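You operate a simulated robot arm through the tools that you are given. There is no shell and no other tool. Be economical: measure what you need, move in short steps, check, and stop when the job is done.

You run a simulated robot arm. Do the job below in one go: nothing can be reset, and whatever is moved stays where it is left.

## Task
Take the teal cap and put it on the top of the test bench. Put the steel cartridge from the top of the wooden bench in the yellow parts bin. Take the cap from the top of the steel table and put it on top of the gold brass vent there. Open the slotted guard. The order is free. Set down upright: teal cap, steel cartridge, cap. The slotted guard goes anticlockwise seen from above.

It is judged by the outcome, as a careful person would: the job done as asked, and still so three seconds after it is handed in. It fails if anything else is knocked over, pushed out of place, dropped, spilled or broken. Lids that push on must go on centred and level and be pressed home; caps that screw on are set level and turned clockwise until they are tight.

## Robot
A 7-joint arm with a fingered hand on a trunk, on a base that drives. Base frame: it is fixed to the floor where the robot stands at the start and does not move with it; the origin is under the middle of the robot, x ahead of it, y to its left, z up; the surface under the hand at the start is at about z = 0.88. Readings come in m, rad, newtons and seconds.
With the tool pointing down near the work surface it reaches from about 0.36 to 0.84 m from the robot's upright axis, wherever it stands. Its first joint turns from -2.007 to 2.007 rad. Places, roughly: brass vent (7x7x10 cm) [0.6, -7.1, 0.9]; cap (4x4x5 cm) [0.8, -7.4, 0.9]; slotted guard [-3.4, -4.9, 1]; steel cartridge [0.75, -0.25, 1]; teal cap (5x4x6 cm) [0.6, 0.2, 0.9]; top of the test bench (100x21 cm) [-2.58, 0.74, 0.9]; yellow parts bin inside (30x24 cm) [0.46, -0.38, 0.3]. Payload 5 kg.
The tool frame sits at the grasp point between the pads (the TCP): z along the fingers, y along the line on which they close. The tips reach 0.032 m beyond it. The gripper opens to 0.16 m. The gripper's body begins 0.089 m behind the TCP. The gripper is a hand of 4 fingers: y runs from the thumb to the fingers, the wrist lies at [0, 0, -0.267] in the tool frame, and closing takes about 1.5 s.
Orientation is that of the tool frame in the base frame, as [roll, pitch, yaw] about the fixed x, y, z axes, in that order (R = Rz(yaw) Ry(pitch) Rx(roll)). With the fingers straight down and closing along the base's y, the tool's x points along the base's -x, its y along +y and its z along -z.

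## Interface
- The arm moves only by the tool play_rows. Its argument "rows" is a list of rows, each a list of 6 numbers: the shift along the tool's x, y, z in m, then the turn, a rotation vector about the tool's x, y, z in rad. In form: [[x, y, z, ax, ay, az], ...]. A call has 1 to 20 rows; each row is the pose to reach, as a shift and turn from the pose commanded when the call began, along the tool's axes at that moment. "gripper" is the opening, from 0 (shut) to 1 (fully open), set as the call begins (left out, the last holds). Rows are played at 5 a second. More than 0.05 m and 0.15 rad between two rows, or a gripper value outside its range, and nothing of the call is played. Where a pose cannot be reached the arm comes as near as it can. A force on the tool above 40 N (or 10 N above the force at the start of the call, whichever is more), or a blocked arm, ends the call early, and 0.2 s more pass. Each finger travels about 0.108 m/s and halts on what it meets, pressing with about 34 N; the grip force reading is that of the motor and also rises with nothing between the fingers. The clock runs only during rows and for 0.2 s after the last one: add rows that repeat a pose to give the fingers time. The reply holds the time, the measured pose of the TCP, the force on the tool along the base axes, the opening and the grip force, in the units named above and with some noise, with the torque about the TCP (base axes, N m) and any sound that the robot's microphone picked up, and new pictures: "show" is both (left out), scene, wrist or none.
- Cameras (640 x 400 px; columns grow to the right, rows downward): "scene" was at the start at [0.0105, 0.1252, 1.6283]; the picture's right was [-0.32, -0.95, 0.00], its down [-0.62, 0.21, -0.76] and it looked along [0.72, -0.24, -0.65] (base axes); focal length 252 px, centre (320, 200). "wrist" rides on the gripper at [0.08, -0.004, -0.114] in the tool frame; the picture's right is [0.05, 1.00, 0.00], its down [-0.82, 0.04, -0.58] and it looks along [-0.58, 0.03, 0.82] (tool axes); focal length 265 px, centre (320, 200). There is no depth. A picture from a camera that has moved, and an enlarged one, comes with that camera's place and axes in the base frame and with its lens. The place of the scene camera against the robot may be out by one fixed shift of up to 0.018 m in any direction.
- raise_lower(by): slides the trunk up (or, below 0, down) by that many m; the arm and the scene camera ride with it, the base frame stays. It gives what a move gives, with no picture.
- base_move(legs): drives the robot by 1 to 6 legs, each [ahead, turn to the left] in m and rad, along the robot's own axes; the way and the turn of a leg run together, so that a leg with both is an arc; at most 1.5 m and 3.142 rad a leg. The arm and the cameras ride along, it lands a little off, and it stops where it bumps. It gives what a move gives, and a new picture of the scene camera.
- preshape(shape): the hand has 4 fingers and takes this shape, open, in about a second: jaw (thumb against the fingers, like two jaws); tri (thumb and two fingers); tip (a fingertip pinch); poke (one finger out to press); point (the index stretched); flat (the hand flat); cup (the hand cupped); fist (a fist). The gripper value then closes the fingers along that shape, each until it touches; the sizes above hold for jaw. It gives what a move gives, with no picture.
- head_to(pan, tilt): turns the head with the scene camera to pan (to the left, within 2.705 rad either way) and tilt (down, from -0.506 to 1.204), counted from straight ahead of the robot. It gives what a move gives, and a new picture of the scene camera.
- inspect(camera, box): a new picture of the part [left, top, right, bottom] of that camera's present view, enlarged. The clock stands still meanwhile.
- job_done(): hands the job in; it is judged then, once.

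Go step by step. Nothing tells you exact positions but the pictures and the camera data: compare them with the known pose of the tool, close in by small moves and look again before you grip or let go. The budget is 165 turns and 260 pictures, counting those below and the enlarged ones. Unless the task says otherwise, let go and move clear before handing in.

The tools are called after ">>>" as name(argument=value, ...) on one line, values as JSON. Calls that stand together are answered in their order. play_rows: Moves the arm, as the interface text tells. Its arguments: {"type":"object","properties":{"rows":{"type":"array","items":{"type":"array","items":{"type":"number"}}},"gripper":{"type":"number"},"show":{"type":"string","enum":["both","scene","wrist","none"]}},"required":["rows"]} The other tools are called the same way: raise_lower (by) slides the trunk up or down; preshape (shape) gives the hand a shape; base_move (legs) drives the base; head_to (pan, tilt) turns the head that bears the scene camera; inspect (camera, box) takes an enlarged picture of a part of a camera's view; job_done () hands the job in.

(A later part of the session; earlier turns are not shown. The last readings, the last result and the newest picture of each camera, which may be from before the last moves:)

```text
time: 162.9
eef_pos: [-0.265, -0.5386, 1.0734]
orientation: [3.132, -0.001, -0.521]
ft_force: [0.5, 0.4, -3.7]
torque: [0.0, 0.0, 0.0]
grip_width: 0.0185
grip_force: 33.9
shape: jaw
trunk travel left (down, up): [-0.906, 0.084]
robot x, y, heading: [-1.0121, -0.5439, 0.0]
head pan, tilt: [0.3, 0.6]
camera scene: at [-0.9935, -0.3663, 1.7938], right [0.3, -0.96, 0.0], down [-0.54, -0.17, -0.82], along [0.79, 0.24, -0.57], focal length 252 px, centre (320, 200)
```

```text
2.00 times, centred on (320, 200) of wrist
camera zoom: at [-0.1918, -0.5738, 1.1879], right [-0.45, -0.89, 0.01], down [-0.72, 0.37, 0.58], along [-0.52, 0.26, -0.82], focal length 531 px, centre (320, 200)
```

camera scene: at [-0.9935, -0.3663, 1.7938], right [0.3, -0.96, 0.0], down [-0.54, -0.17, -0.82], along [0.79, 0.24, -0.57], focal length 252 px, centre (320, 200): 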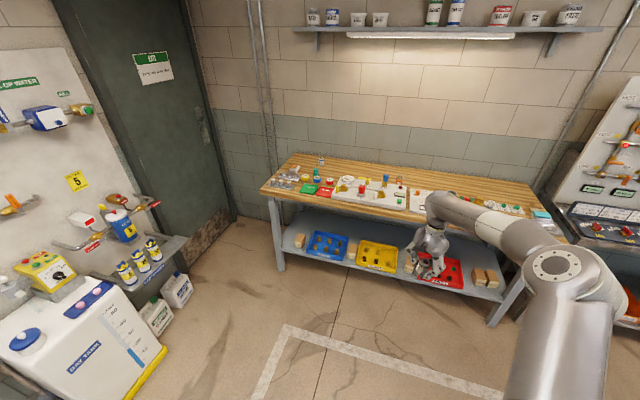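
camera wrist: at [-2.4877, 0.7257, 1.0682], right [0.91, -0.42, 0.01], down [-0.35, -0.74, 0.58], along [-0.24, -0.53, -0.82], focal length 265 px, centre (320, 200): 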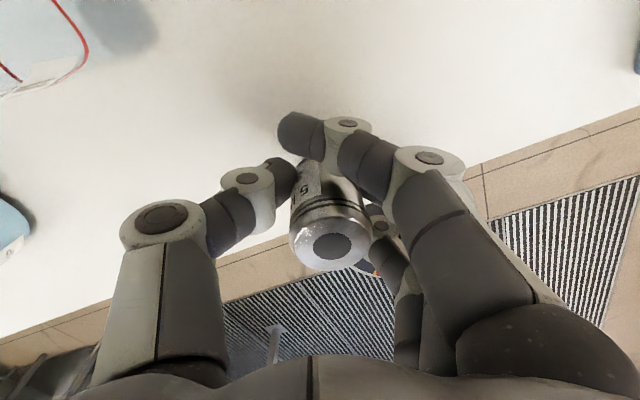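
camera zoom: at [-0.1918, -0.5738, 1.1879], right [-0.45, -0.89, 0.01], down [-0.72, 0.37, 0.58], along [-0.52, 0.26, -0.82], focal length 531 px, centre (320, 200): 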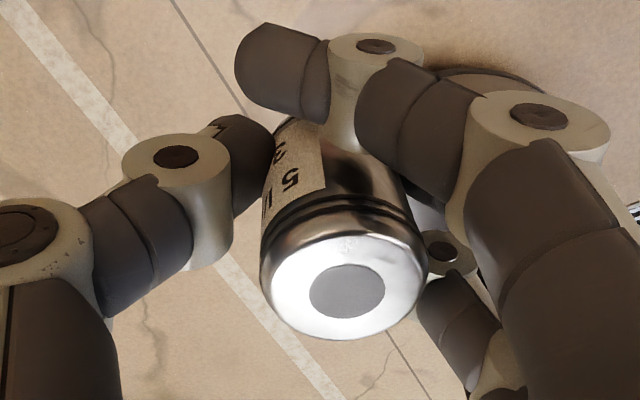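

Now I'll extend the arm a bit (so it lies flatter under the bench) and shift it in line with the bin, then lower.

>>> play_rows(rows=[[0.002, -0.032, 0, 0, 0, 0], [0.005, -0.064, 0, 0, 0, 0], [0.008, -0.096, 0, 0, 0, 0], [0.008, -0.096, 0, 0, 0, 0]], show="none")

>>> raise_lower(by=-0.4)

>>> raise_lower(by=-0.25)

>>> head_to(pan=0.2, tilt=0.4)

```text
time: 163.9
eef_pos: [-0.2108, -0.4617, 1.073]
orientation: [3.13, 0.001, -0.525]
ft_force: [-0.3, -0.7, -3.4]
torque: [0.05, -0.04, -0.03]
grip_width: 0.0183
grip_force: 34.2
shape: jaw
trunk travel left (down, up): [-0.906, 0.084]
robot x, y, heading: [-1.0101, -0.5452, -0.0]
head pan, tilt: [0.3, 0.6]
```

```text
time: 167.7
eef_pos: [-0.2106, -0.4592, 0.6725]
orientation: [3.133, 0.0, -0.521]
ft_force: [-0.5, -0.9, -3.0]
torque: [0.02, -0.03, -0.01]
grip_width: 0.0182
grip_force: 33.8
shape: jaw
trunk travel left (down, up): [-0.506, 0.484]
robot x, y, heading: [-1.0112, -0.5449, -0.001]
head pan, tilt: [0.3, 0.6]
```

```text
time: 170.3
eef_pos: [-0.2105, -0.4594, 0.4221]
orientation: [3.132, -0.001, -0.522]
ft_force: [0.3, -0.6, -3.0]
torque: [0.02, 0.0, -0.01]
grip_width: 0.0185
grip_force: 33.6
shape: jaw
trunk travel left (down, up): [-0.256, 0.734]
robot x, y, heading: [-1.0093, -0.546, -0.001]
head pan, tilt: [0.3, 0.6]
```

```text
time: 171.0
eef_pos: [-0.2113, -0.4595, 0.4227]
orientation: [3.134, 0.002, -0.521]
ft_force: [0.3, -0.4, -1.9]
torque: [0.02, -0.05, 0.01]
grip_width: 0.0183
grip_force: 34.0
shape: jaw
trunk travel left (down, up): [-0.256, 0.734]
robot x, y, heading: [-1.0056, -0.5456, -0.005]
head pan, tilt: [0.201, 0.4]
camera scene: at [-0.9877, -0.3739, 1.162], right [0.2, -0.98, 0.0], down [-0.38, -0.08, -0.92], along [0.9, 0.18, -0.39], focal length 252 px, centre (320, 200)
```

scene: 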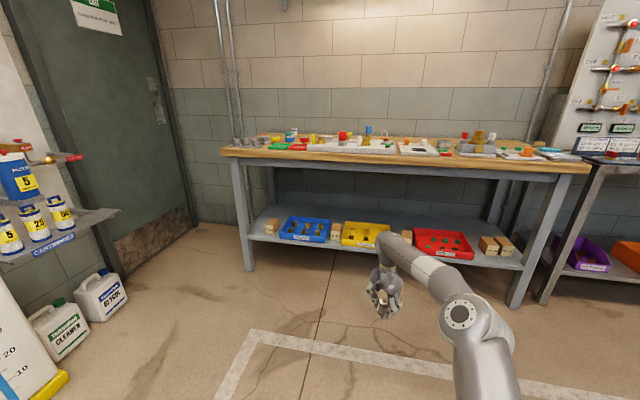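

The wrist top should pass under the bench beam, though with slim margin. I'll lower 2 cm more and drive in by stages.

>>> raise_lower(by=-0.022)

>>> base_move(legs=[[0.42, 0]])

>>> inspect(camera="scene", box=[280, 120, 540, 320])

>>> inspect(camera="wrist", box=[0, 0, 640, 400])

```text
time: 171.7
eef_pos: [-0.21, -0.4598, 0.4015]
orientation: [3.133, 0.001, -0.52]
ft_force: [0.1, 1.0, -2.8]
torque: [0.01, -0.02, 0.0]
grip_width: 0.0181
grip_force: 34.1
shape: jaw
trunk travel left (down, up): [-0.234, 0.756]
robot x, y, heading: [-1.0059, -0.5437, 0.0]
head pan, tilt: [0.201, 0.4]
```

```text
time: 174.3
eef_pos: [0.2091, -0.4598, 0.4011]
orientation: [3.133, -0.001, -0.523]
ft_force: [-0.6, -0.1, -2.8]
torque: [0.0, -0.01, -0.02]
grip_width: 0.0181
grip_force: 33.8
shape: jaw
trunk travel left (down, up): [-0.234, 0.756]
robot x, y, heading: [-0.5892, -0.5432, -0.002]
head pan, tilt: [0.201, 0.4]
camera scene: at [-0.5678, -0.3737, 1.1401], right [0.2, -0.98, 0.0], down [-0.38, -0.08, -0.92], along [0.9, 0.18, -0.39], focal length 252 px, centre (320, 200)
```

scene: 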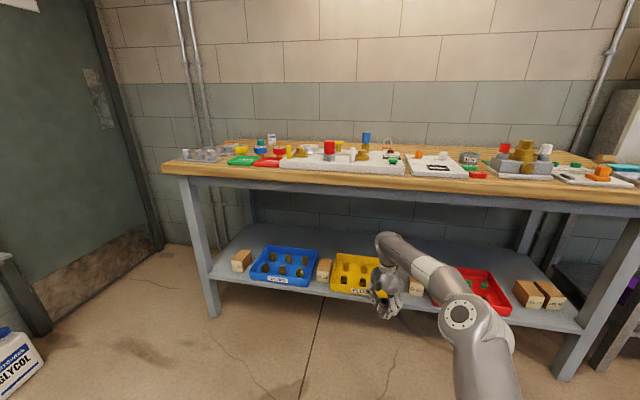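

```text
2.00 times, centred on (410, 220) of scene
camera zoom: at [-0.5678, -0.3737, 1.1401], right [0.2, -0.98, 0.0], down [-0.38, -0.08, -0.92], along [0.9, 0.18, -0.39], focal length 505 px, centre (140, 160)
```

zoom: 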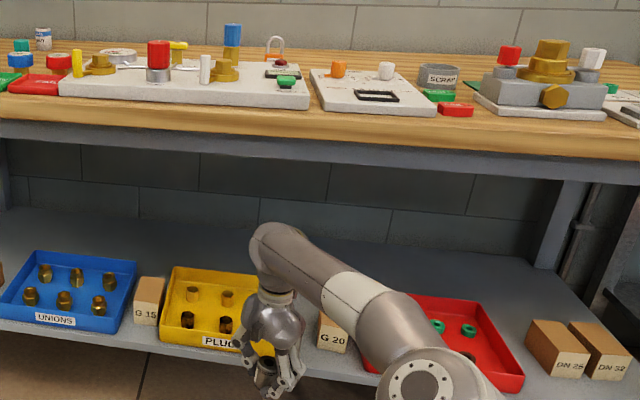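

```text
1.00 times, centred on (320, 200) of wrist (not enlarged: the box is as wide or as high as the picture)
camera zoom: at [0.2824, -0.495, 0.5148], right [-0.45, -0.89, 0.01], down [-0.72, 0.38, 0.58], along [-0.52, 0.26, -0.82], focal length 265 px, centre (320, 200)
```

zoom: 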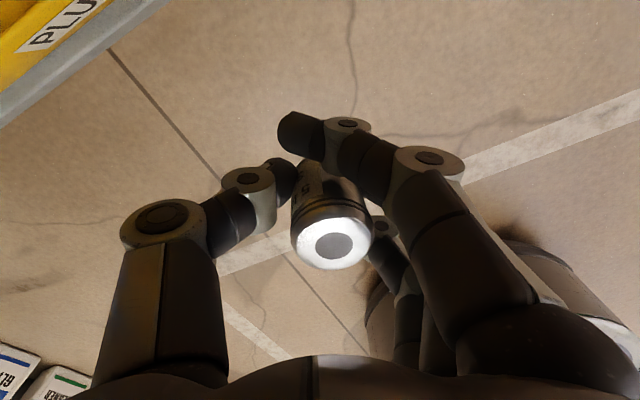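

The arm lies flat and passes under the beam. I'll drive the last stretch.

>>> base_move(legs=[[0.2, 0]])

>>> base_move(legs=[[0.1, 0]])

>>> play_rows(rows=[[0, 0, 0, 0, 0, 0]], show="wrist")

```text
time: 175.9
eef_pos: [0.4133, -0.4615, 0.4013]
orientation: [3.133, 0.0, -0.523]
ft_force: [-0.1, 0.2, -2.6]
torque: [0.01, 0.0, 0.02]
grip_width: 0.0182
grip_force: 33.6
shape: jaw
trunk travel left (down, up): [-0.234, 0.756]
robot x, y, heading: [-0.3858, -0.5432, 0.001]
head pan, tilt: [0.201, 0.4]
camera scene: at [-0.3648, -0.3738, 1.1401], right [0.2, -0.98, 0.0], down [-0.38, -0.08, -0.92], along [0.9, 0.18, -0.39], focal length 252 px, centre (320, 200)
```

scene: 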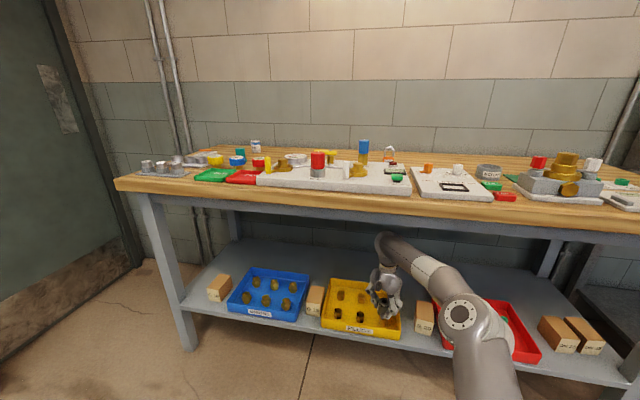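

```text
time: 177.1
eef_pos: [0.5113, -0.4597, 0.3993]
orientation: [3.132, 0.0, -0.523]
ft_force: [0.2, 0.2, -3.1]
torque: [0.0, 0.02, -0.02]
grip_width: 0.0182
grip_force: 33.7
shape: jaw
trunk travel left (down, up): [-0.234, 0.756]
robot x, y, heading: [-0.286, -0.5475, 0.004]
head pan, tilt: [0.201, 0.4]
camera scene: at [-0.2653, -0.3739, 1.1401], right [0.2, -0.98, 0.0], down [-0.38, -0.08, -0.92], along [0.9, 0.18, -0.39], focal length 252 px, centre (320, 200)
```

scene: 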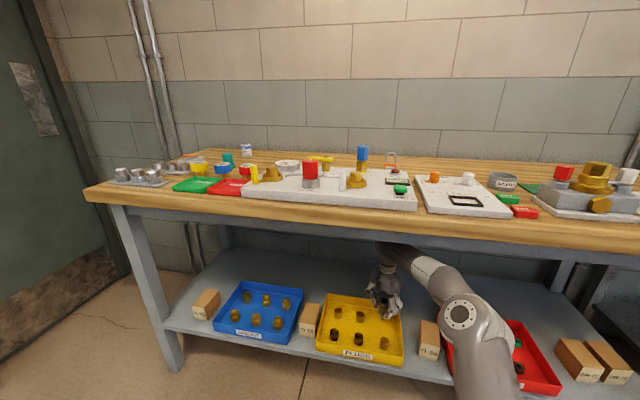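

```text
time: 177.4
eef_pos: [0.5116, -0.4618, 0.4004]
orientation: [3.129, 0.003, -0.524]
ft_force: [-0.3, -1.0, -2.3]
torque: [0.03, -0.02, -0.01]
grip_width: 0.0184
grip_force: 34.3
shape: jaw
trunk travel left (down, up): [-0.234, 0.756]
robot x, y, heading: [-0.2877, -0.5444, 0.004]
head pan, tilt: [0.201, 0.4]
camera wrist: at [0.5847, -0.4958, 0.5143], right [-0.45, -0.89, 0.01], down [-0.72, 0.38, 0.58], along [-0.52, 0.26, -0.82], focal length 265 px, centre (320, 200)
```

wrist: 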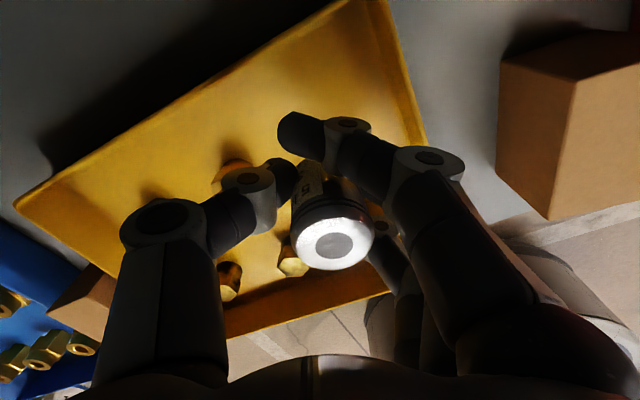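

The cartridge is over the free slot at about (0.50, -0.46). I'll lower with the trunk in steps until it touches.

>>> raise_lower(by=-0.045)

>>> play_rows(rows=[[0, 0, 0, 0, 0, 0]], show="wrist")

>>> raise_lower(by=-0.006)

>>> raise_lower(by=-0.005)

```text
time: 178.3
eef_pos: [0.5115, -0.4607, 0.3561]
orientation: [3.132, 0.0, -0.522]
ft_force: [0.1, -0.5, -3.8]
torque: [0.02, -0.04, -0.01]
grip_width: 0.0181
grip_force: 34.5
shape: jaw
trunk travel left (down, up): [-0.189, 0.801]
robot x, y, heading: [-0.2885, -0.5458, 0.003]
head pan, tilt: [0.201, 0.4]
```

```text
time: 178.7
eef_pos: [0.5111, -0.4614, 0.3557]
orientation: [3.131, -0.001, -0.525]
ft_force: [-0.2, 0.9, -2.4]
torque: [0.02, 0.01, 0.0]
grip_width: 0.0182
grip_force: 33.7
shape: jaw
trunk travel left (down, up): [-0.189, 0.801]
robot x, y, heading: [-0.2868, -0.5467, 0.0]
head pan, tilt: [0.201, 0.4]
camera wrist: at [0.5848, -0.4959, 0.4696], right [-0.45, -0.89, 0.01], down [-0.72, 0.38, 0.58], along [-0.52, 0.26, -0.82], focal length 265 px, centre (320, 200)
```

wrist: 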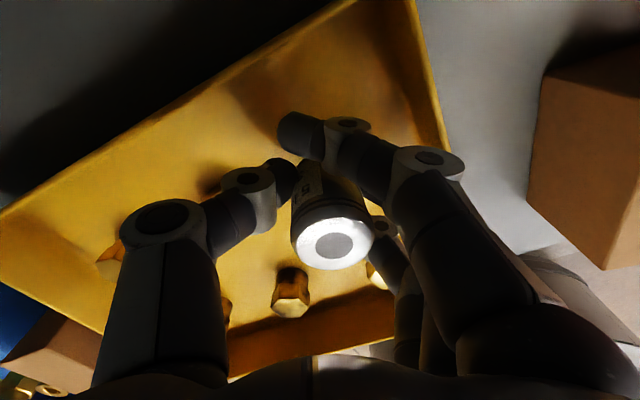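

```text
time: 179.3
eef_pos: [0.5108, -0.4601, 0.349]
orientation: [3.13, 0.001, -0.523]
ft_force: [-0.1, 0.6, -2.4]
torque: [-0.03, -0.03, 0.02]
grip_width: 0.0183
grip_force: 34.3
shape: jaw
trunk travel left (down, up): [-0.183, 0.807]
robot x, y, heading: [-0.2867, -0.546, 0.001]
head pan, tilt: [0.201, 0.4]
```

```text
time: 179.8
eef_pos: [0.5114, -0.4615, 0.3435]
orientation: [3.131, 0.0, -0.522]
ft_force: [0.3, -0.6, -2.0]
torque: [0.01, 0.0, 0.01]
grip_width: 0.0184
grip_force: 33.8
shape: jaw
trunk travel left (down, up): [-0.178, 0.812]
robot x, y, heading: [-0.286, -0.5474, 0.002]
head pan, tilt: [0.201, 0.4]
```

>>> raise_lower(by=-0.004)

>>> raise_lower(by=-0.004)

>>> raise_lower(by=-0.004)

```text
time: 180.3
eef_pos: [0.5115, -0.4619, 0.3401]
orientation: [3.132, -0.002, -0.523]
ft_force: [-0.3, 0.2, -2.9]
torque: [0.02, -0.03, 0.03]
grip_width: 0.0186
grip_force: 33.7
shape: jaw
trunk travel left (down, up): [-0.174, 0.816]
robot x, y, heading: [-0.2851, -0.546, 0.002]
head pan, tilt: [0.201, 0.4]
```

```text
time: 180.9
eef_pos: [0.5112, -0.4605, 0.3388]
orientation: [3.135, -0.002, -0.524]
ft_force: [-0.6, 0.4, 10.9]
torque: [-0.16, 0.29, -0.02]
grip_width: 0.0184
grip_force: 33.9
shape: jaw
trunk travel left (down, up): [-0.17, 0.82]
robot x, y, heading: [-0.2868, -0.5449, -0.004]
head pan, tilt: [0.201, 0.4]
```

```text
time: 181.4
eef_pos: [0.5121, -0.46, 0.3379]
orientation: [3.137, -0.004, -0.524]
ft_force: [-3.1, -0.7, 34.6]
torque: [-0.24, 0.72, 0.05]
grip_width: 0.0196
grip_force: 34.3
shape: jaw
trunk travel left (down, up): [-0.166, 0.824]
robot x, y, heading: [-0.2875, -0.546, -0.0]
head pan, tilt: [0.201, 0.4]
```

It's on the bin floor. I'll ease off and open gently.

>>> raise_lower(by=0.003)

>>> play_rows(rows=[[0, 0, 0, 0, 0, 0], [0, 0, 0, 0, 0, 0], [0, 0, 0, 0, 0, 0], [0, 0, 0, 0, 0, 0]], gripper=0.48, show="wrist")

```text
time: 181.9
eef_pos: [0.5108, -0.4601, 0.3379]
orientation: [3.133, -0.002, -0.525]
ft_force: [6.7, 1.0, 26.7]
torque: [-0.05, 0.07, -0.02]
grip_width: 0.0194
grip_force: 33.9
shape: jaw
trunk travel left (down, up): [-0.169, 0.821]
robot x, y, heading: [-0.2839, -0.5409, -0.001]
head pan, tilt: [0.201, 0.4]
```

```text
time: 182.9
eef_pos: [0.5102, -0.4517, 0.3381]
orientation: [-3.137, 0.004, -0.517]
ft_force: [5.2, 13.2, 10.4]
torque: [-0.56, 0.2, 0.3]
grip_width: 0.0709
grip_force: 0.0
shape: jaw
trunk travel left (down, up): [-0.169, 0.821]
robot x, y, heading: [-0.2885, -0.5478, 0.009]
head pan, tilt: [0.201, 0.4]
stopped in row 4: the force on the tool passed its limit at 41 N (the readings are from after the stop); the commanded pose is now the measured one
camera wrist: at [0.5839, -0.4868, 0.4518], right [-0.45, -0.89, 0.0], down [-0.73, 0.36, 0.58], along [-0.52, 0.26, -0.81], focal length 265 px, centre (320, 200)
```

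wrist: 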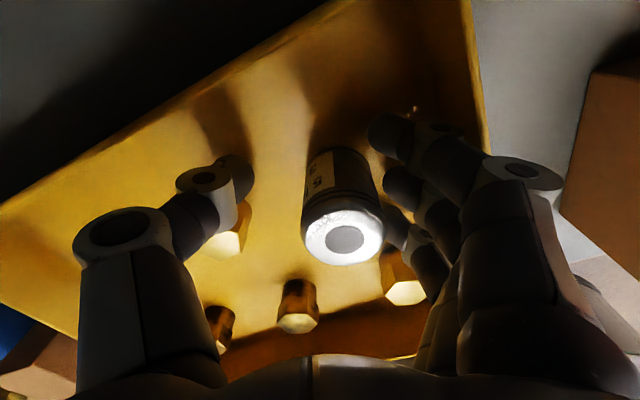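

The cartridge stands free. The fingers touch the bin's right side a little, so I'll raise straight up.

>>> raise_lower(by=0.012)

>>> play_rows(rows=[[0, 0, 0, 0, 0, 0]], show="wrist")

```text
time: 183.5
eef_pos: [0.51, -0.4534, 0.3462]
orientation: [3.138, 0.007, -0.518]
ft_force: [-2.0, 13.4, 0.0]
torque: [-0.13, -0.03, -0.1]
grip_width: 0.0717
grip_force: 0.0
shape: jaw
trunk travel left (down, up): [-0.181, 0.809]
robot x, y, heading: [-0.2879, -0.544, 0.003]
head pan, tilt: [0.201, 0.4]
```

```text
time: 183.9
eef_pos: [0.5095, -0.4535, 0.348]
orientation: [3.136, 0.008, -0.518]
ft_force: [-4.6, 13.8, -0.5]
torque: [-0.02, 0.0, -0.27]
grip_width: 0.0718
grip_force: 0.1
shape: jaw
trunk travel left (down, up): [-0.181, 0.809]
robot x, y, heading: [-0.2864, -0.5446, 0.002]
head pan, tilt: [0.201, 0.4]
camera wrist: at [0.5835, -0.4889, 0.4613], right [-0.45, -0.89, 0.0], down [-0.73, 0.37, 0.58], along [-0.52, 0.26, -0.81], focal length 265 px, centre (320, 200)
```

wrist: 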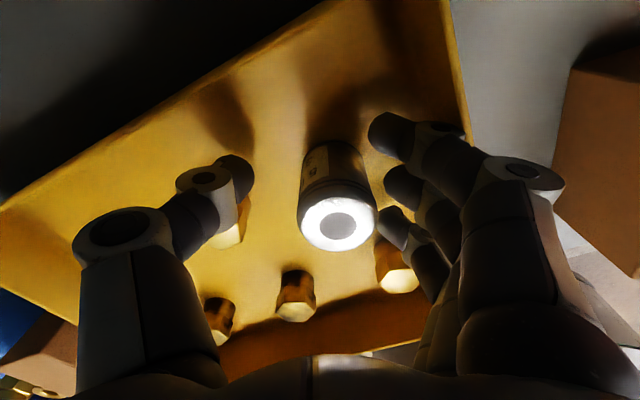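

>>> play_rows(rows=[[0, -0.006, 0, 0, 0, 0], [0, -0.006, -0.01, 0, 0, 0], [0, -0.006, -0.03, 0, 0, 0], [0, -0.006, -0.03, 0, 0, 0]], show="wrist")

```text
time: 184.9
eef_pos: [0.5134, -0.4495, 0.3789]
orientation: [3.138, 0.005, -0.52]
ft_force: [0.4, -0.2, 1.0]
torque: [-0.06, -0.01, 0.02]
grip_width: 0.076
grip_force: 0.1
shape: jaw
trunk travel left (down, up): [-0.181, 0.809]
robot x, y, heading: [-0.2851, -0.5464, 0.003]
head pan, tilt: [0.201, 0.4]
camera wrist: at [0.5872, -0.4851, 0.4919], right [-0.45, -0.89, 0.0], down [-0.73, 0.37, 0.58], along [-0.52, 0.26, -0.81], focal length 265 px, centre (320, 200)
```

wrist: 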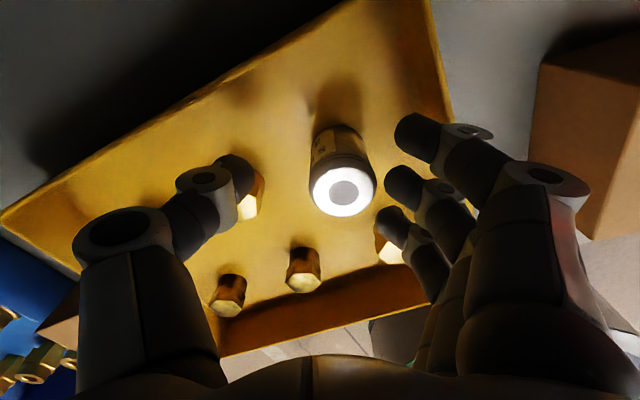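

The cartridge is standing upright in the bin. I'll raise to the entry height and back out.

>>> raise_lower(by=0.024)

>>> base_move(legs=[[-0.5, 0]])

>>> head_to(pan=0.1, tilt=0.5)

>>> inspect(camera="scene", box=[220, 160, 420, 290])

```text
time: 185.6
eef_pos: [0.5141, -0.4493, 0.4022]
orientation: [3.139, 0.005, -0.518]
ft_force: [-0.3, -0.7, -0.3]
torque: [0.01, 0.0, -0.01]
grip_width: 0.0758
grip_force: 0.0
shape: jaw
trunk travel left (down, up): [-0.205, 0.785]
robot x, y, heading: [-0.2886, -0.5437, 0.001]
head pan, tilt: [0.201, 0.4]
```

```text
time: 188.5
eef_pos: [0.0096, -0.4547, 0.4023]
orientation: [3.138, 0.004, -0.525]
ft_force: [-0.1, -0.9, 0.3]
torque: [0.01, 0.03, -0.02]
grip_width: 0.076
grip_force: 0.0
shape: jaw
trunk travel left (down, up): [-0.205, 0.785]
robot x, y, heading: [-0.7894, -0.5463, -0.003]
head pan, tilt: [0.201, 0.4]
camera scene: at [-0.7687, -0.3741, 1.1111], right [0.2, -0.98, 0.0], down [-0.38, -0.08, -0.92], along [0.9, 0.18, -0.39], focal length 252 px, centre (320, 200)
```

scene: 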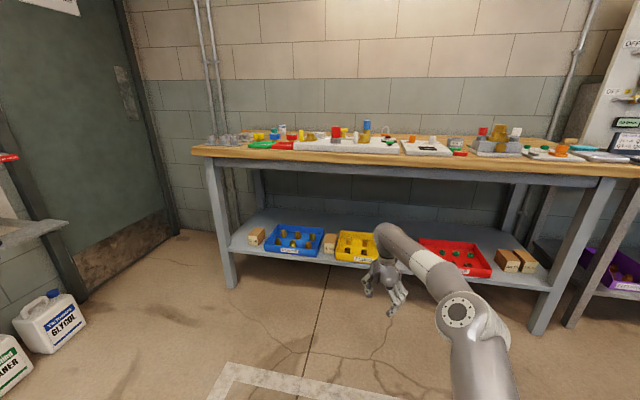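

```text
time: 189.2
eef_pos: [0.0102, -0.4544, 0.4021]
orientation: [3.138, 0.006, -0.525]
ft_force: [0.2, -0.6, 0.0]
torque: [0.02, -0.01, 0.0]
grip_width: 0.0761
grip_force: 0.0
shape: jaw
trunk travel left (down, up): [-0.205, 0.785]
robot x, y, heading: [-0.788, -0.5436, -0.001]
head pan, tilt: [0.099, 0.499]
camera scene: at [-0.769, -0.3835, 1.102], right [0.1, -1.0, 0.0], down [-0.48, -0.05, -0.88], along [0.87, 0.08, -0.48], focal length 252 px, centre (320, 200)
```

scene: 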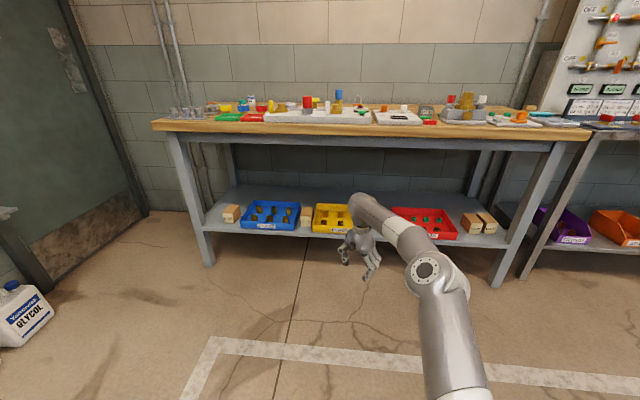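

```text
3.08 times, centred on (320, 225) of scene
camera zoom: at [-0.769, -0.3835, 1.102], right [0.1, -1.0, 0.0], down [-0.48, -0.05, -0.88], along [0.87, 0.08, -0.48], focal length 776 px, centre (320, 123)
```

zoom: 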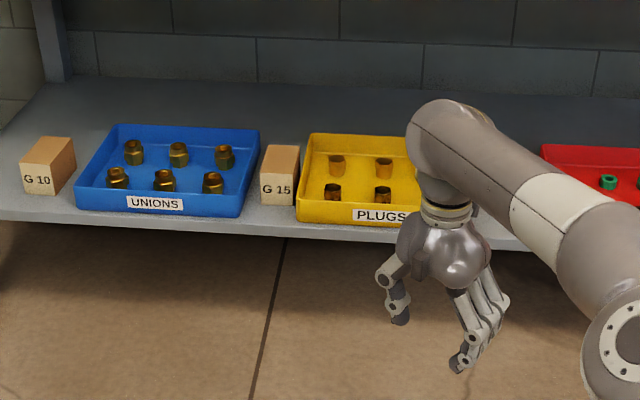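

The cartridge is delivered. Next I'll restore the G20 box. I'll turn the hand so it can grip the box front-to-back, and view the box from here.

>>> play_rows(rows=[[0, 0, 0, 0, 0, 0.15], [0, 0, 0, 0, 0, 0.3], [0, 0, 0, 0, 0, 0.45], [0, 0, 0, 0, 0, 0.6], [0, 0, 0, 0, 0, 0.75], [0, 0, 0, 0, 0, 0.9], [0, 0, 0, 0, 0, 1.047], [0, 0, 0, 0, 0, 1.047]], gripper=1, show="wrist")

>>> head_to(pan=-0.05, tilt=0.5)

```text
time: 191.0
eef_pos: [0.011, -0.4539, 0.4026]
orientation: [3.135, 0.001, -1.574]
ft_force: [-0.4, -0.2, 0.6]
torque: [0.0, -0.01, -0.06]
grip_width: 0.1597
grip_force: 0.0
shape: jaw
trunk travel left (down, up): [-0.205, 0.785]
robot x, y, heading: [-0.7938, -0.5453, -0.003]
head pan, tilt: [0.099, 0.499]
camera wrist: at [0.016, -0.5343, 0.5163], right [-1.0, -0.05, 0.01], down [-0.04, 0.82, 0.58], along [-0.03, 0.58, -0.82], focal length 265 px, centre (320, 200)
```

wrist: 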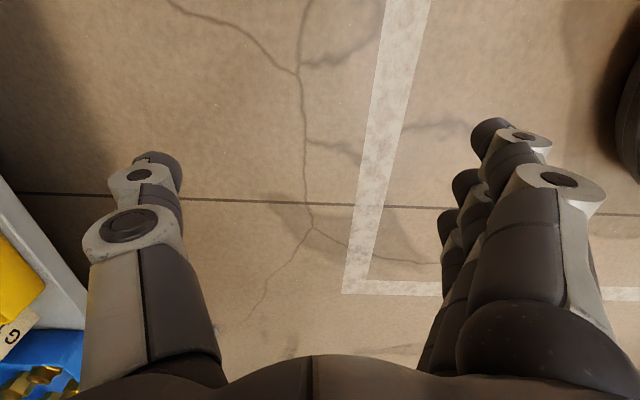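

```text
time: 191.7
eef_pos: [0.0109, -0.4534, 0.4022]
orientation: [3.134, 0.0, -1.573]
ft_force: [-0.6, 0.6, 0.9]
torque: [0.01, 0.01, -0.03]
grip_width: 0.1599
grip_force: 0.0
shape: jaw
trunk travel left (down, up): [-0.205, 0.785]
robot x, y, heading: [-0.791, -0.5444, -0.005]
head pan, tilt: [-0.051, 0.499]
camera scene: at [-0.7687, -0.3971, 1.1019], right [-0.05, -1.0, 0.0], down [-0.48, 0.03, -0.88], along [0.88, -0.05, -0.48], focal length 252 px, centre (320, 200)
```

scene: 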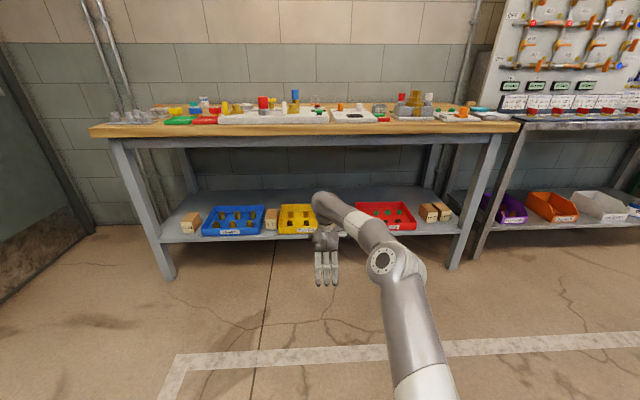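

>>> play_rows(rows=[[0.045, 0, 0, 0, 0, 0], [0.09, 0, 0, 0, 0, 0], [0.135, 0, 0, 0, 0, 0], [0.178, 0, 0, 0, 0, 0], [0.178, 0, 0, 0, 0, 0]], show="none")

>>> base_move(legs=[[0.25, 0]])

>>> inspect(camera="scene", box=[220, 150, 420, 290])

>>> inspect(camera="wrist", box=[0, 0, 640, 400])

```text
time: 192.9
eef_pos: [0.0086, -0.6328, 0.4024]
orientation: [3.133, -0.001, -1.574]
ft_force: [0.1, -0.8, 0.2]
torque: [0.02, -0.04, 0.03]
grip_width: 0.1595
grip_force: 0.2
shape: jaw
trunk travel left (down, up): [-0.205, 0.785]
robot x, y, heading: [-0.7889, -0.544, -0.005]
head pan, tilt: [-0.051, 0.499]
```

```text
time: 194.7
eef_pos: [0.2577, -0.6317, 0.4035]
orientation: [3.134, -0.001, -1.57]
ft_force: [0.2, -0.1, -0.7]
torque: [0.02, 0.01, 0.03]
grip_width: 0.1599
grip_force: 0.0
shape: jaw
trunk travel left (down, up): [-0.205, 0.785]
robot x, y, heading: [-0.5426, -0.5471, 0.005]
head pan, tilt: [-0.051, 0.499]
camera scene: at [-0.5203, -0.3978, 1.1019], right [-0.05, -1.0, 0.0], down [-0.48, 0.03, -0.88], along [0.88, -0.05, -0.48], focal length 252 px, centre (320, 200)
```

scene: 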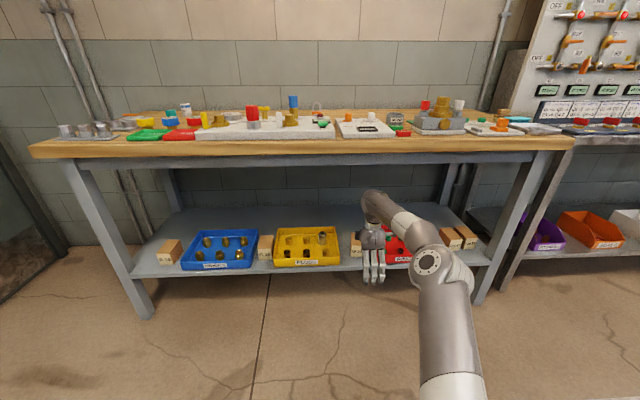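

```text
2.86 times, centred on (320, 220) of scene
camera zoom: at [-0.5203, -0.3978, 1.1019], right [-0.05, -1.0, 0.0], down [-0.48, 0.03, -0.88], along [0.88, -0.05, -0.48], focal length 721 px, centre (320, 143)
```

zoom: 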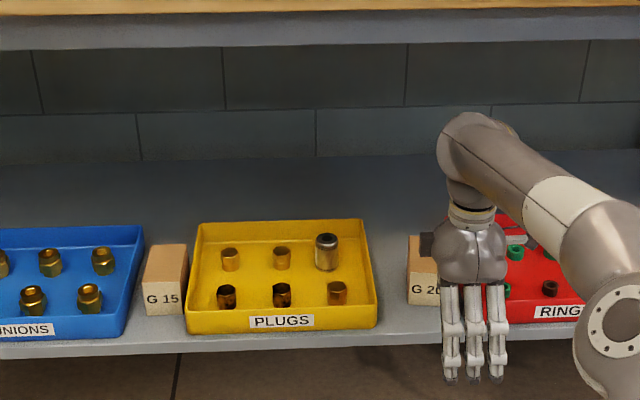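

```text
1.00 times, centred on (320, 200) of wrist (not enlarged: the box is as wide or as high as the picture)
camera zoom: at [0.2637, -0.7117, 0.5167], right [-1.0, -0.05, 0.01], down [-0.04, 0.82, 0.58], along [-0.03, 0.58, -0.82], focal length 265 px, centre (320, 200)
```

zoom: 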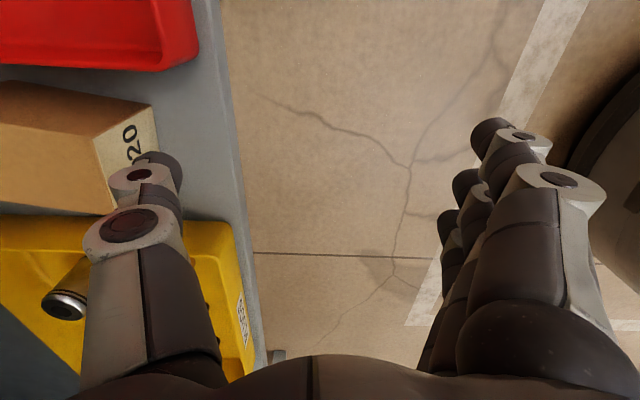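

>>> inspect(camera="wrist", box=[0, 0, 280, 280])

```text
1.43 times, centred on (140, 140) of wrist
camera zoom: at [0.2637, -0.7117, 0.5167], right [-1.0, -0.05, 0.01], down [-0.04, 0.82, 0.58], along [-0.03, 0.58, -0.82], focal length 379 px, centre (577, 286)
```

zoom: 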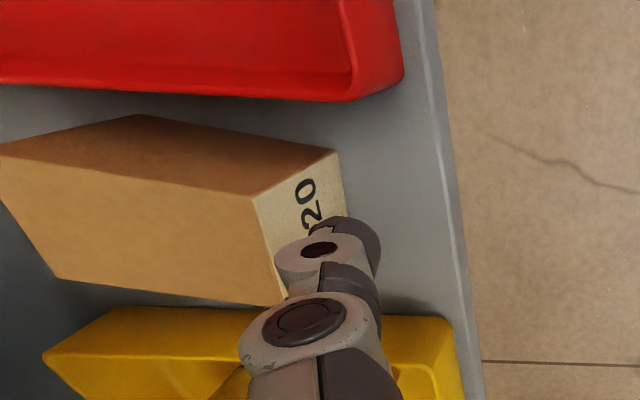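

The cartridge stands upright in the bin. The G20 box is within millimetres of its original place, with only a slight rotation, so I'll leave it. Next is the teal cap: I'll back off, raise, and turn the hand.

>>> base_move(legs=[[-0.3, 0]])

>>> raise_lower(by=0.4)

>>> raise_lower(by=0.32)

>>> play_rows(rows=[[0, 0, 0, 0, 0, -0.15], [0, 0, 0, 0, 0, -0.3], [0, 0, 0, 0, 0, -0.45], [0, 0, 0, 0, 0, -0.6], [0, 0, 0, 0, 0, -0.75], [0, 0, 0, 0, 0, -0.9], [0, 0, 0, 0, 0, -1.05], [0, 0, 0, 0, 0, -1.2], [0, 0, 0, 0, 0, -1.35], [0, 0, 0, 0, 0, -1.5], [0, 0, 0, 0, 0, -1.57]], show="none")

>>> base_move(legs=[[0, -1.571], [-0.72, 0], [0, 1.571], [0.7, 0]])

```text
time: 196.8
eef_pos: [-0.04, -0.6307, 0.402]
orientation: [3.135, 0.001, -1.569]
ft_force: [0.5, 0.6, 0.7]
torque: [0.02, -0.07, 0.0]
grip_width: 0.1602
grip_force: 0.1
shape: jaw
trunk travel left (down, up): [-0.205, 0.785]
robot x, y, heading: [-0.8401, -0.5463, 0.001]
head pan, tilt: [-0.051, 0.499]
camera scene: at [-0.8184, -0.3974, 1.1019], right [-0.05, -1.0, 0.0], down [-0.48, 0.02, -0.88], along [0.88, -0.05, -0.48], focal length 252 px, centre (320, 200)
```

scene: 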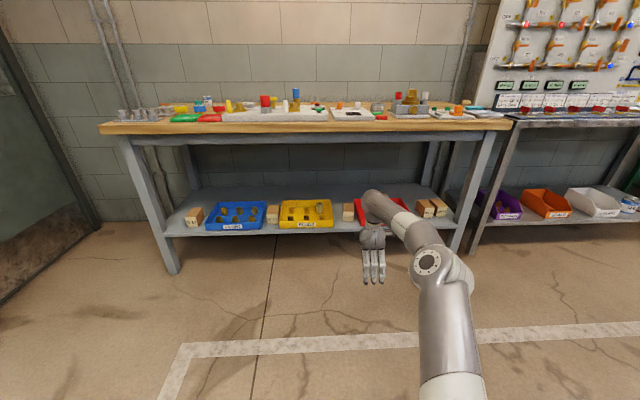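

```text
time: 200.6
eef_pos: [-0.0395, -0.6308, 0.8033]
orientation: [3.134, 0.0, -1.572]
ft_force: [0.3, 0.5, 0.7]
torque: [0.01, 0.04, 0.01]
grip_width: 0.1599
grip_force: 0.1
shape: jaw
trunk travel left (down, up): [-0.605, 0.385]
robot x, y, heading: [-0.8385, -0.5426, -0.005]
head pan, tilt: [-0.051, 0.499]
```

```text
time: 203.8
eef_pos: [-0.0401, -0.6311, 1.1219]
orientation: [3.135, -0.002, -1.571]
ft_force: [0.6, -0.5, 0.0]
torque: [0.02, -0.03, 0.03]
grip_width: 0.1596
grip_force: 0.0
shape: jaw
trunk travel left (down, up): [-0.925, 0.065]
robot x, y, heading: [-0.8403, -0.5447, -0.002]
head pan, tilt: [-0.051, 0.499]
```

```text
time: 206.2
eef_pos: [-0.0408, -0.6322, 1.1234]
orientation: [3.141, 0.006, 0.003]
ft_force: [-0.6, 0.0, -0.4]
torque: [0.01, -0.01, 0.01]
grip_width: 0.1596
grip_force: 0.0
shape: jaw
trunk travel left (down, up): [-0.925, 0.065]
robot x, y, heading: [-0.8368, -0.5466, -0.002]
head pan, tilt: [-0.051, 0.499]
```

```text
time: 221.1
eef_pos: [0.6557, 0.0894, 1.1222]
orientation: [3.14, 0.008, 0.003]
ft_force: [0.4, 0.1, 0.3]
torque: [0.02, 0.03, -0.02]
grip_width: 0.1602
grip_force: 0.1
shape: jaw
trunk travel left (down, up): [-0.925, 0.065]
robot x, y, heading: [-0.1403, 0.1733, 0.001]
head pan, tilt: [-0.051, 0.499]
camera scene: at [-0.1221, 0.3209, 1.8219], right [-0.05, -1.0, 0.0], down [-0.48, 0.02, -0.88], along [0.88, -0.04, -0.48], focal length 252 px, centre (320, 200)
```

scene: 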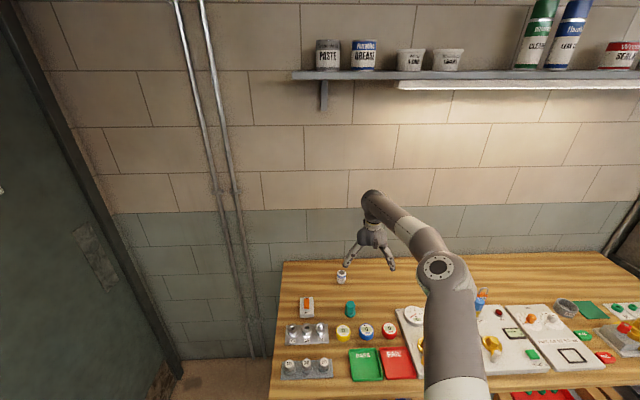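

>>> play_rows(rows=[[-0.04, -0.04, 0.03, 0, 0, 0], [-0.05, -0.08, 0.06, 0, 0, 0], [-0.05, -0.08, 0.06, 0, 0, 0]], gripper=0.8, show="wrist")

>>> inspect(camera="scene", box=[280, 250, 440, 350])

```text
refused: row 1 steps farther than a row can; nothing moved
```

```text
4.00 times, centred on (360, 300) of scene
camera zoom: at [-0.1221, 0.3209, 1.8219], right [-0.05, -1.0, 0.0], down [-0.48, 0.02, -0.88], along [0.88, -0.04, -0.48], focal length 1009 px, centre (160, -200)
```

zoom: 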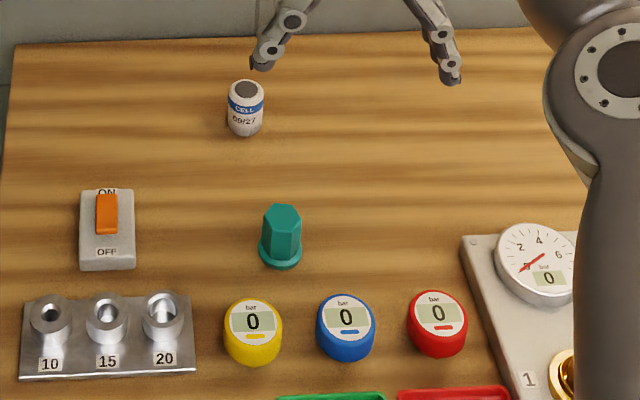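

The teal cap stands at about (0.60, 0.16). I'll move above it.

>>> play_rows(rows=[[-0.028, -0.036, 0.01, 0, 0, 0], [-0.056, -0.073, 0.02, 0, 0, 0], [-0.056, -0.073, 0.05, 0, 0, 0], [-0.056, -0.073, 0.06, 0, 0, 0], [-0.056, -0.073, 0.06, 0, 0, 0]], gripper=0.7, show="wrist")

```text
time: 222.3
eef_pos: [0.5999, 0.1613, 1.063]
orientation: [3.141, 0.008, 0.001]
ft_force: [0.1, -0.2, 0.4]
torque: [0.01, 0.01, 0.0]
grip_width: 0.1123
grip_force: 0.1
shape: jaw
trunk travel left (down, up): [-0.925, 0.065]
robot x, y, heading: [-0.1407, 0.1719, 0.001]
head pan, tilt: [-0.051, 0.499]
camera wrist: at [0.6821, 0.1661, 1.1769], right [0.05, -1.0, 0.0], down [-0.81, -0.04, 0.58], along [-0.58, -0.03, -0.81], focal length 265 px, centre (320, 200)
```

wrist: 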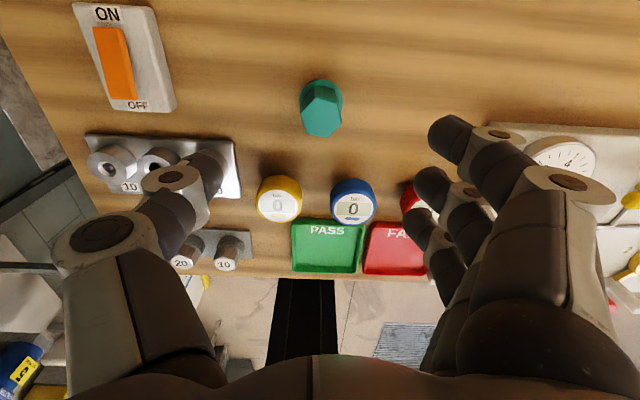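

>>> play_rows(rows=[[0.009, 0, 0.04, 0, 0, 0], [0.009, 0, 0.08, 0, 0, 0], [0.009, 0, 0.115, 0, 0, 0], [0.009, 0, 0.136, 0, 0, 0], [0.009, 0, 0.136, 0, 0, 0]], show="wrist")

```text
time: 223.5
eef_pos: [0.6082, 0.1606, 0.9267]
orientation: [3.142, 0.008, 0.001]
ft_force: [0.6, 0.6, -0.1]
torque: [-0.01, 0.01, -0.02]
grip_width: 0.1121
grip_force: 0.1
shape: jaw
trunk travel left (down, up): [-0.925, 0.065]
robot x, y, heading: [-0.1447, 0.1677, 0.003]
head pan, tilt: [-0.051, 0.499]
camera wrist: at [0.6899, 0.1658, 1.0404], right [0.05, -1.0, 0.0], down [-0.81, -0.04, 0.58], along [-0.58, -0.03, -0.81], focal length 265 px, centre (320, 200)
```

wrist: 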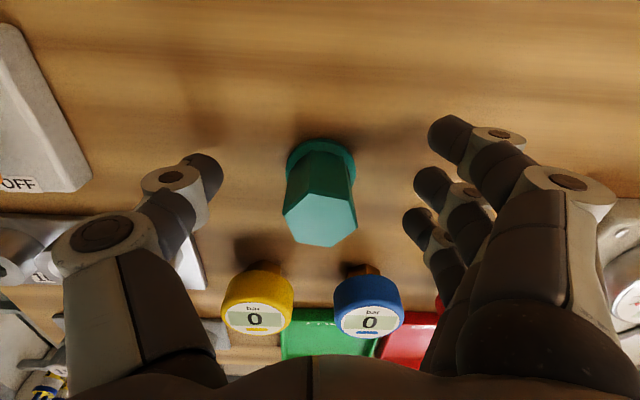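

>>> play_rows(rows=[[0.004, 0, 0, 0, 0, 0], [0.004, 0, 0, 0, 0, 0], [0.004, 0, 0, 0, 0, 0], [0.004, 0, 0, 0, 0, 0], [0.004, 0, 0, 0, 0, 0], [0.004, 0, 0, 0, 0, 0], [0.004, 0, 0, 0, 0, 0]], gripper=0.1, show="none")

>>> play_rows(rows=[[0, 0, -0.01, 0, 0, 0], [0, 0, -0.03, 0, 0, 0], [0, 0, -0.07, 0, 0, 0], [0, 0, -0.11, 0, 0, 0], [0, 0, -0.14, 0, 0, 0]])

```text
time: 225.1
eef_pos: [0.6107, 0.1632, 0.9279]
orientation: [-3.142, 0.006, 0.002]
ft_force: [0.3, 0.4, 2.3]
torque: [0.01, 0.03, 0.01]
grip_width: 0.0144
grip_force: 34.1
shape: jaw
trunk travel left (down, up): [-0.925, 0.065]
robot x, y, heading: [-0.1452, 0.1757, -0.003]
head pan, tilt: [-0.051, 0.499]
```

```text
time: 226.3
eef_pos: [0.6104, 0.1617, 1.0681]
orientation: [3.141, 0.008, 0.001]
ft_force: [-0.5, 1.1, 0.0]
torque: [0.0, 0.0, 0.01]
grip_width: 0.0143
grip_force: 33.7
shape: jaw
trunk travel left (down, up): [-0.925, 0.065]
robot x, y, heading: [-0.1389, 0.1738, 0.0]
head pan, tilt: [-0.051, 0.499]
camera scene: at [-0.1236, 0.3211, 1.8219], right [-0.05, -1.0, 0.0], down [-0.48, 0.02, -0.88], along [0.88, -0.04, -0.48], focal length 252 px, centre (320, 200)
camera wrist: at [0.6934, 0.1665, 1.1816], right [0.05, -1.0, 0.0], down [-0.81, -0.04, 0.58], along [-0.58, -0.03, -0.81], focal length 265 px, centre (320, 200)
```

scene: 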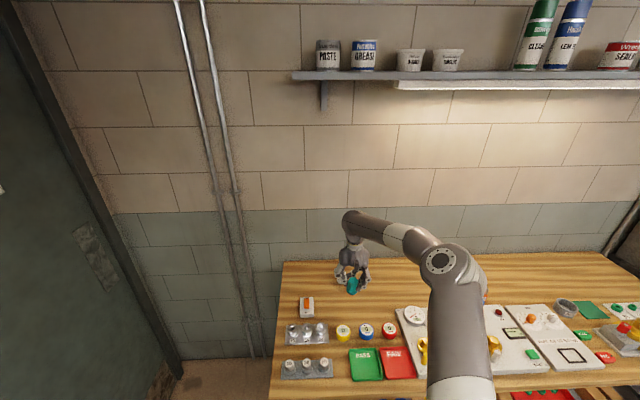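
wrist: 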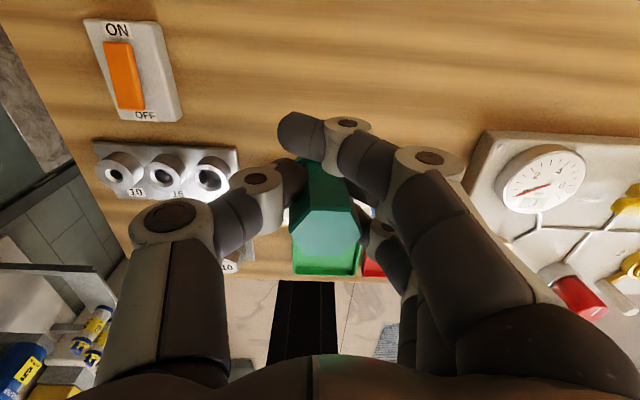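

The teal cap is firmly held. I'll drive to the test bench.

>>> base_move(legs=[[-0.65, 0], [0, -2.737], [1.5, 0], [0.316, 0], [0, -1.975]])

>>> head_to(pan=0.2, tilt=0.6)

```text
time: 249.8
eef_pos: [-2.4593, 0.1944, 1.0667]
orientation: [-3.141, 0.005, 1.59]
ft_force: [0.0, -0.4, 0.8]
torque: [0.03, 0.02, 0.03]
grip_width: 0.014
grip_force: 34.1
shape: jaw
trunk travel left (down, up): [-0.925, 0.065]
robot x, y, heading: [-2.4633, -0.5617, 1.592]
head pan, tilt: [-0.051, 0.499]
camera scene: at [-2.6191, -0.5368, 1.822], right [1.0, -0.03, 0.0], down [-0.02, -0.48, -0.88], along [0.03, 0.88, -0.48], focal length 252 px, centre (320, 200)
```

scene: 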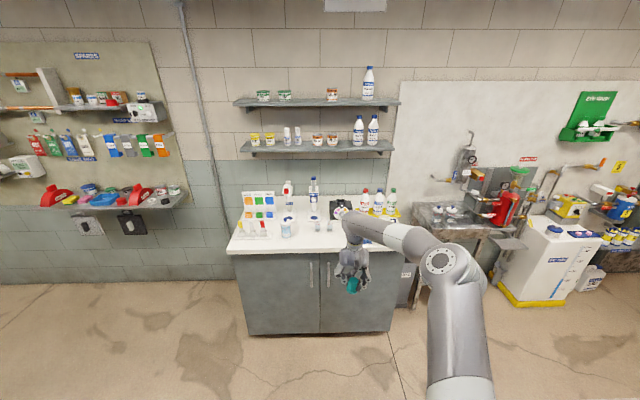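

```text
time: 250.6
eef_pos: [-2.459, 0.1956, 1.0676]
orientation: [-3.141, 0.006, 1.59]
ft_force: [0.2, -0.3, -0.2]
torque: [-0.01, -0.02, 0.02]
grip_width: 0.0136
grip_force: 34.5
shape: jaw
trunk travel left (down, up): [-0.925, 0.065]
robot x, y, heading: [-2.4594, -0.5604, 1.591]
head pan, tilt: [0.201, 0.6]
camera scene: at [-2.6414, -0.5414, 1.8129], right [0.98, 0.22, 0.0], down [0.12, -0.55, -0.83], along [-0.18, 0.81, -0.56], focal length 252 px, centre (320, 200)
```

scene: 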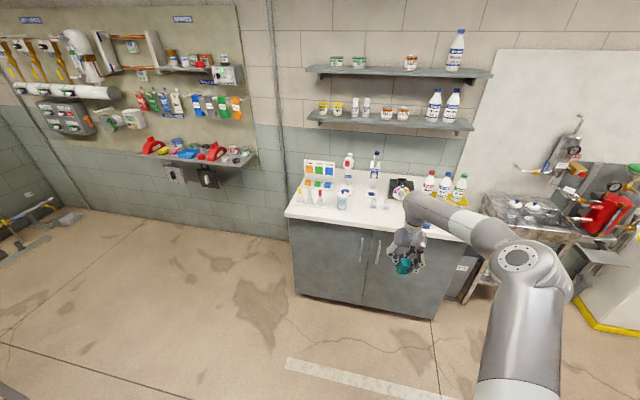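

>>> base_move(legs=[[0.465, 0]])

>>> play_rows(rows=[[0, 0, 0, 0, 0, 0]], show="wrist")

>>> inspect(camera="scene", box=[280, 160, 520, 320])

```text
time: 253.4
eef_pos: [-2.4693, 0.6609, 1.0669]
orientation: [-3.141, 0.008, 1.589]
ft_force: [0.6, 0.4, -0.9]
torque: [-0.05, 0.01, 0.05]
grip_width: 0.014
grip_force: 33.6
shape: jaw
trunk travel left (down, up): [-0.925, 0.065]
robot x, y, heading: [-2.4665, -0.1002, 1.589]
head pan, tilt: [0.201, 0.6]
camera scene: at [-2.6504, -0.0752, 1.8128], right [0.98, 0.22, 0.0], down [0.12, -0.55, -0.82], along [-0.18, 0.8, -0.57], focal length 252 px, centre (320, 200)
```

scene: 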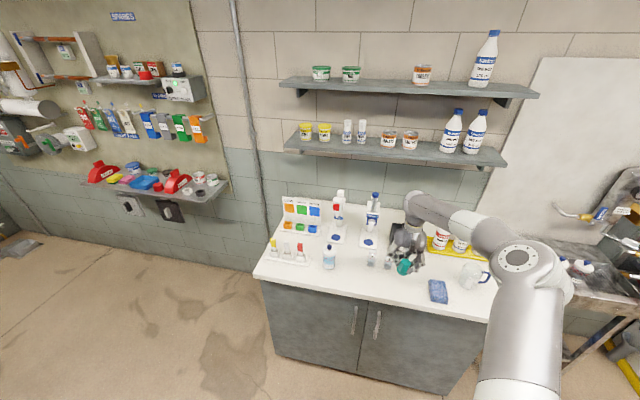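

```text
time: 253.8
eef_pos: [-2.4685, 0.6614, 1.0669]
orientation: [3.14, 0.007, 1.589]
ft_force: [-0.2, -0.6, -0.1]
torque: [0.0, 0.01, 0.01]
grip_width: 0.0138
grip_force: 34.0
shape: jaw
trunk travel left (down, up): [-0.925, 0.065]
robot x, y, heading: [-2.4667, -0.0969, 1.594]
head pan, tilt: [0.201, 0.6]
camera wrist: at [-2.4733, 0.7419, 1.1807], right [1.0, 0.07, 0.0], down [0.06, -0.81, 0.58], along [0.04, -0.58, -0.81], focal length 265 px, centre (320, 200)
```

wrist: 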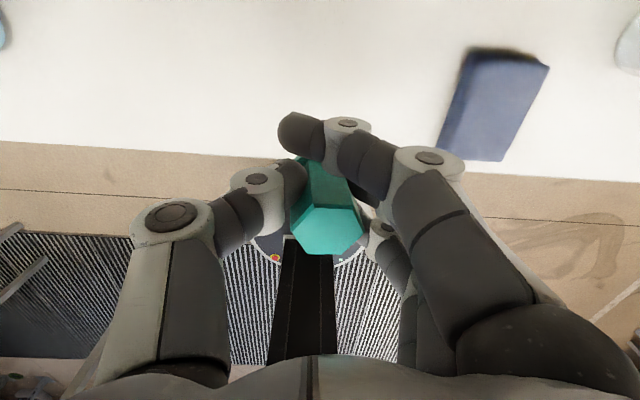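

```text
2.50 times, centred on (400, 240) of scene
camera zoom: at [-2.6504, -0.0758, 1.8128], right [0.98, 0.22, 0.0], down [0.12, -0.55, -0.82], along [-0.18, 0.81, -0.57], focal length 631 px, centre (120, 100)
```

zoom: 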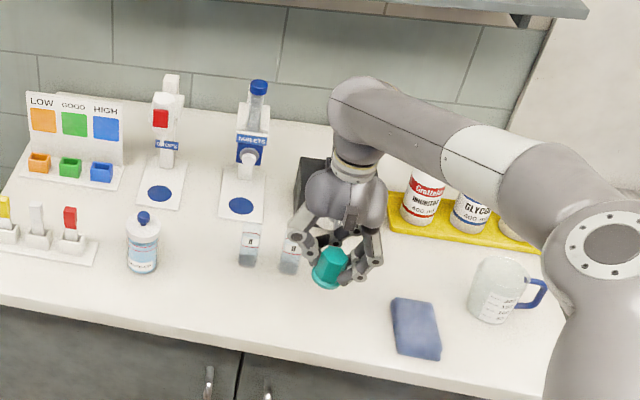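

I'll shift 2 cm further in and lower toward the counter.

>>> play_rows(rows=[[0.02, 0, 0.03, 0, 0, 0], [0.02, 0, 0.07, 0, 0, 0], [0.02, 0, 0.1, 0, 0, 0], [0.02, 0, 0.112, 0, 0, 0], [0.02, 0, 0.117, 0, 0, 0], [0.02, 0, 0.117, 0, 0, 0]], show="wrist")

```text
time: 255.2
eef_pos: [-2.4689, 0.6793, 0.9501]
orientation: [3.141, 0.008, 1.592]
ft_force: [0.0, -0.2, 0.1]
torque: [-0.01, 0.01, 0.04]
grip_width: 0.0139
grip_force: 33.6
shape: jaw
trunk travel left (down, up): [-0.925, 0.065]
robot x, y, heading: [-2.4673, -0.0947, 1.59]
head pan, tilt: [0.201, 0.6]
camera wrist: at [-2.4732, 0.7611, 1.0636], right [1.0, 0.07, 0.0], down [0.06, -0.81, 0.58], along [0.04, -0.58, -0.81], focal length 265 px, centre (320, 200)
```

wrist: 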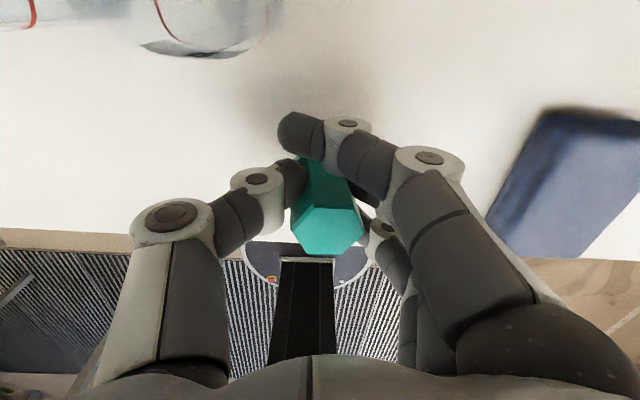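

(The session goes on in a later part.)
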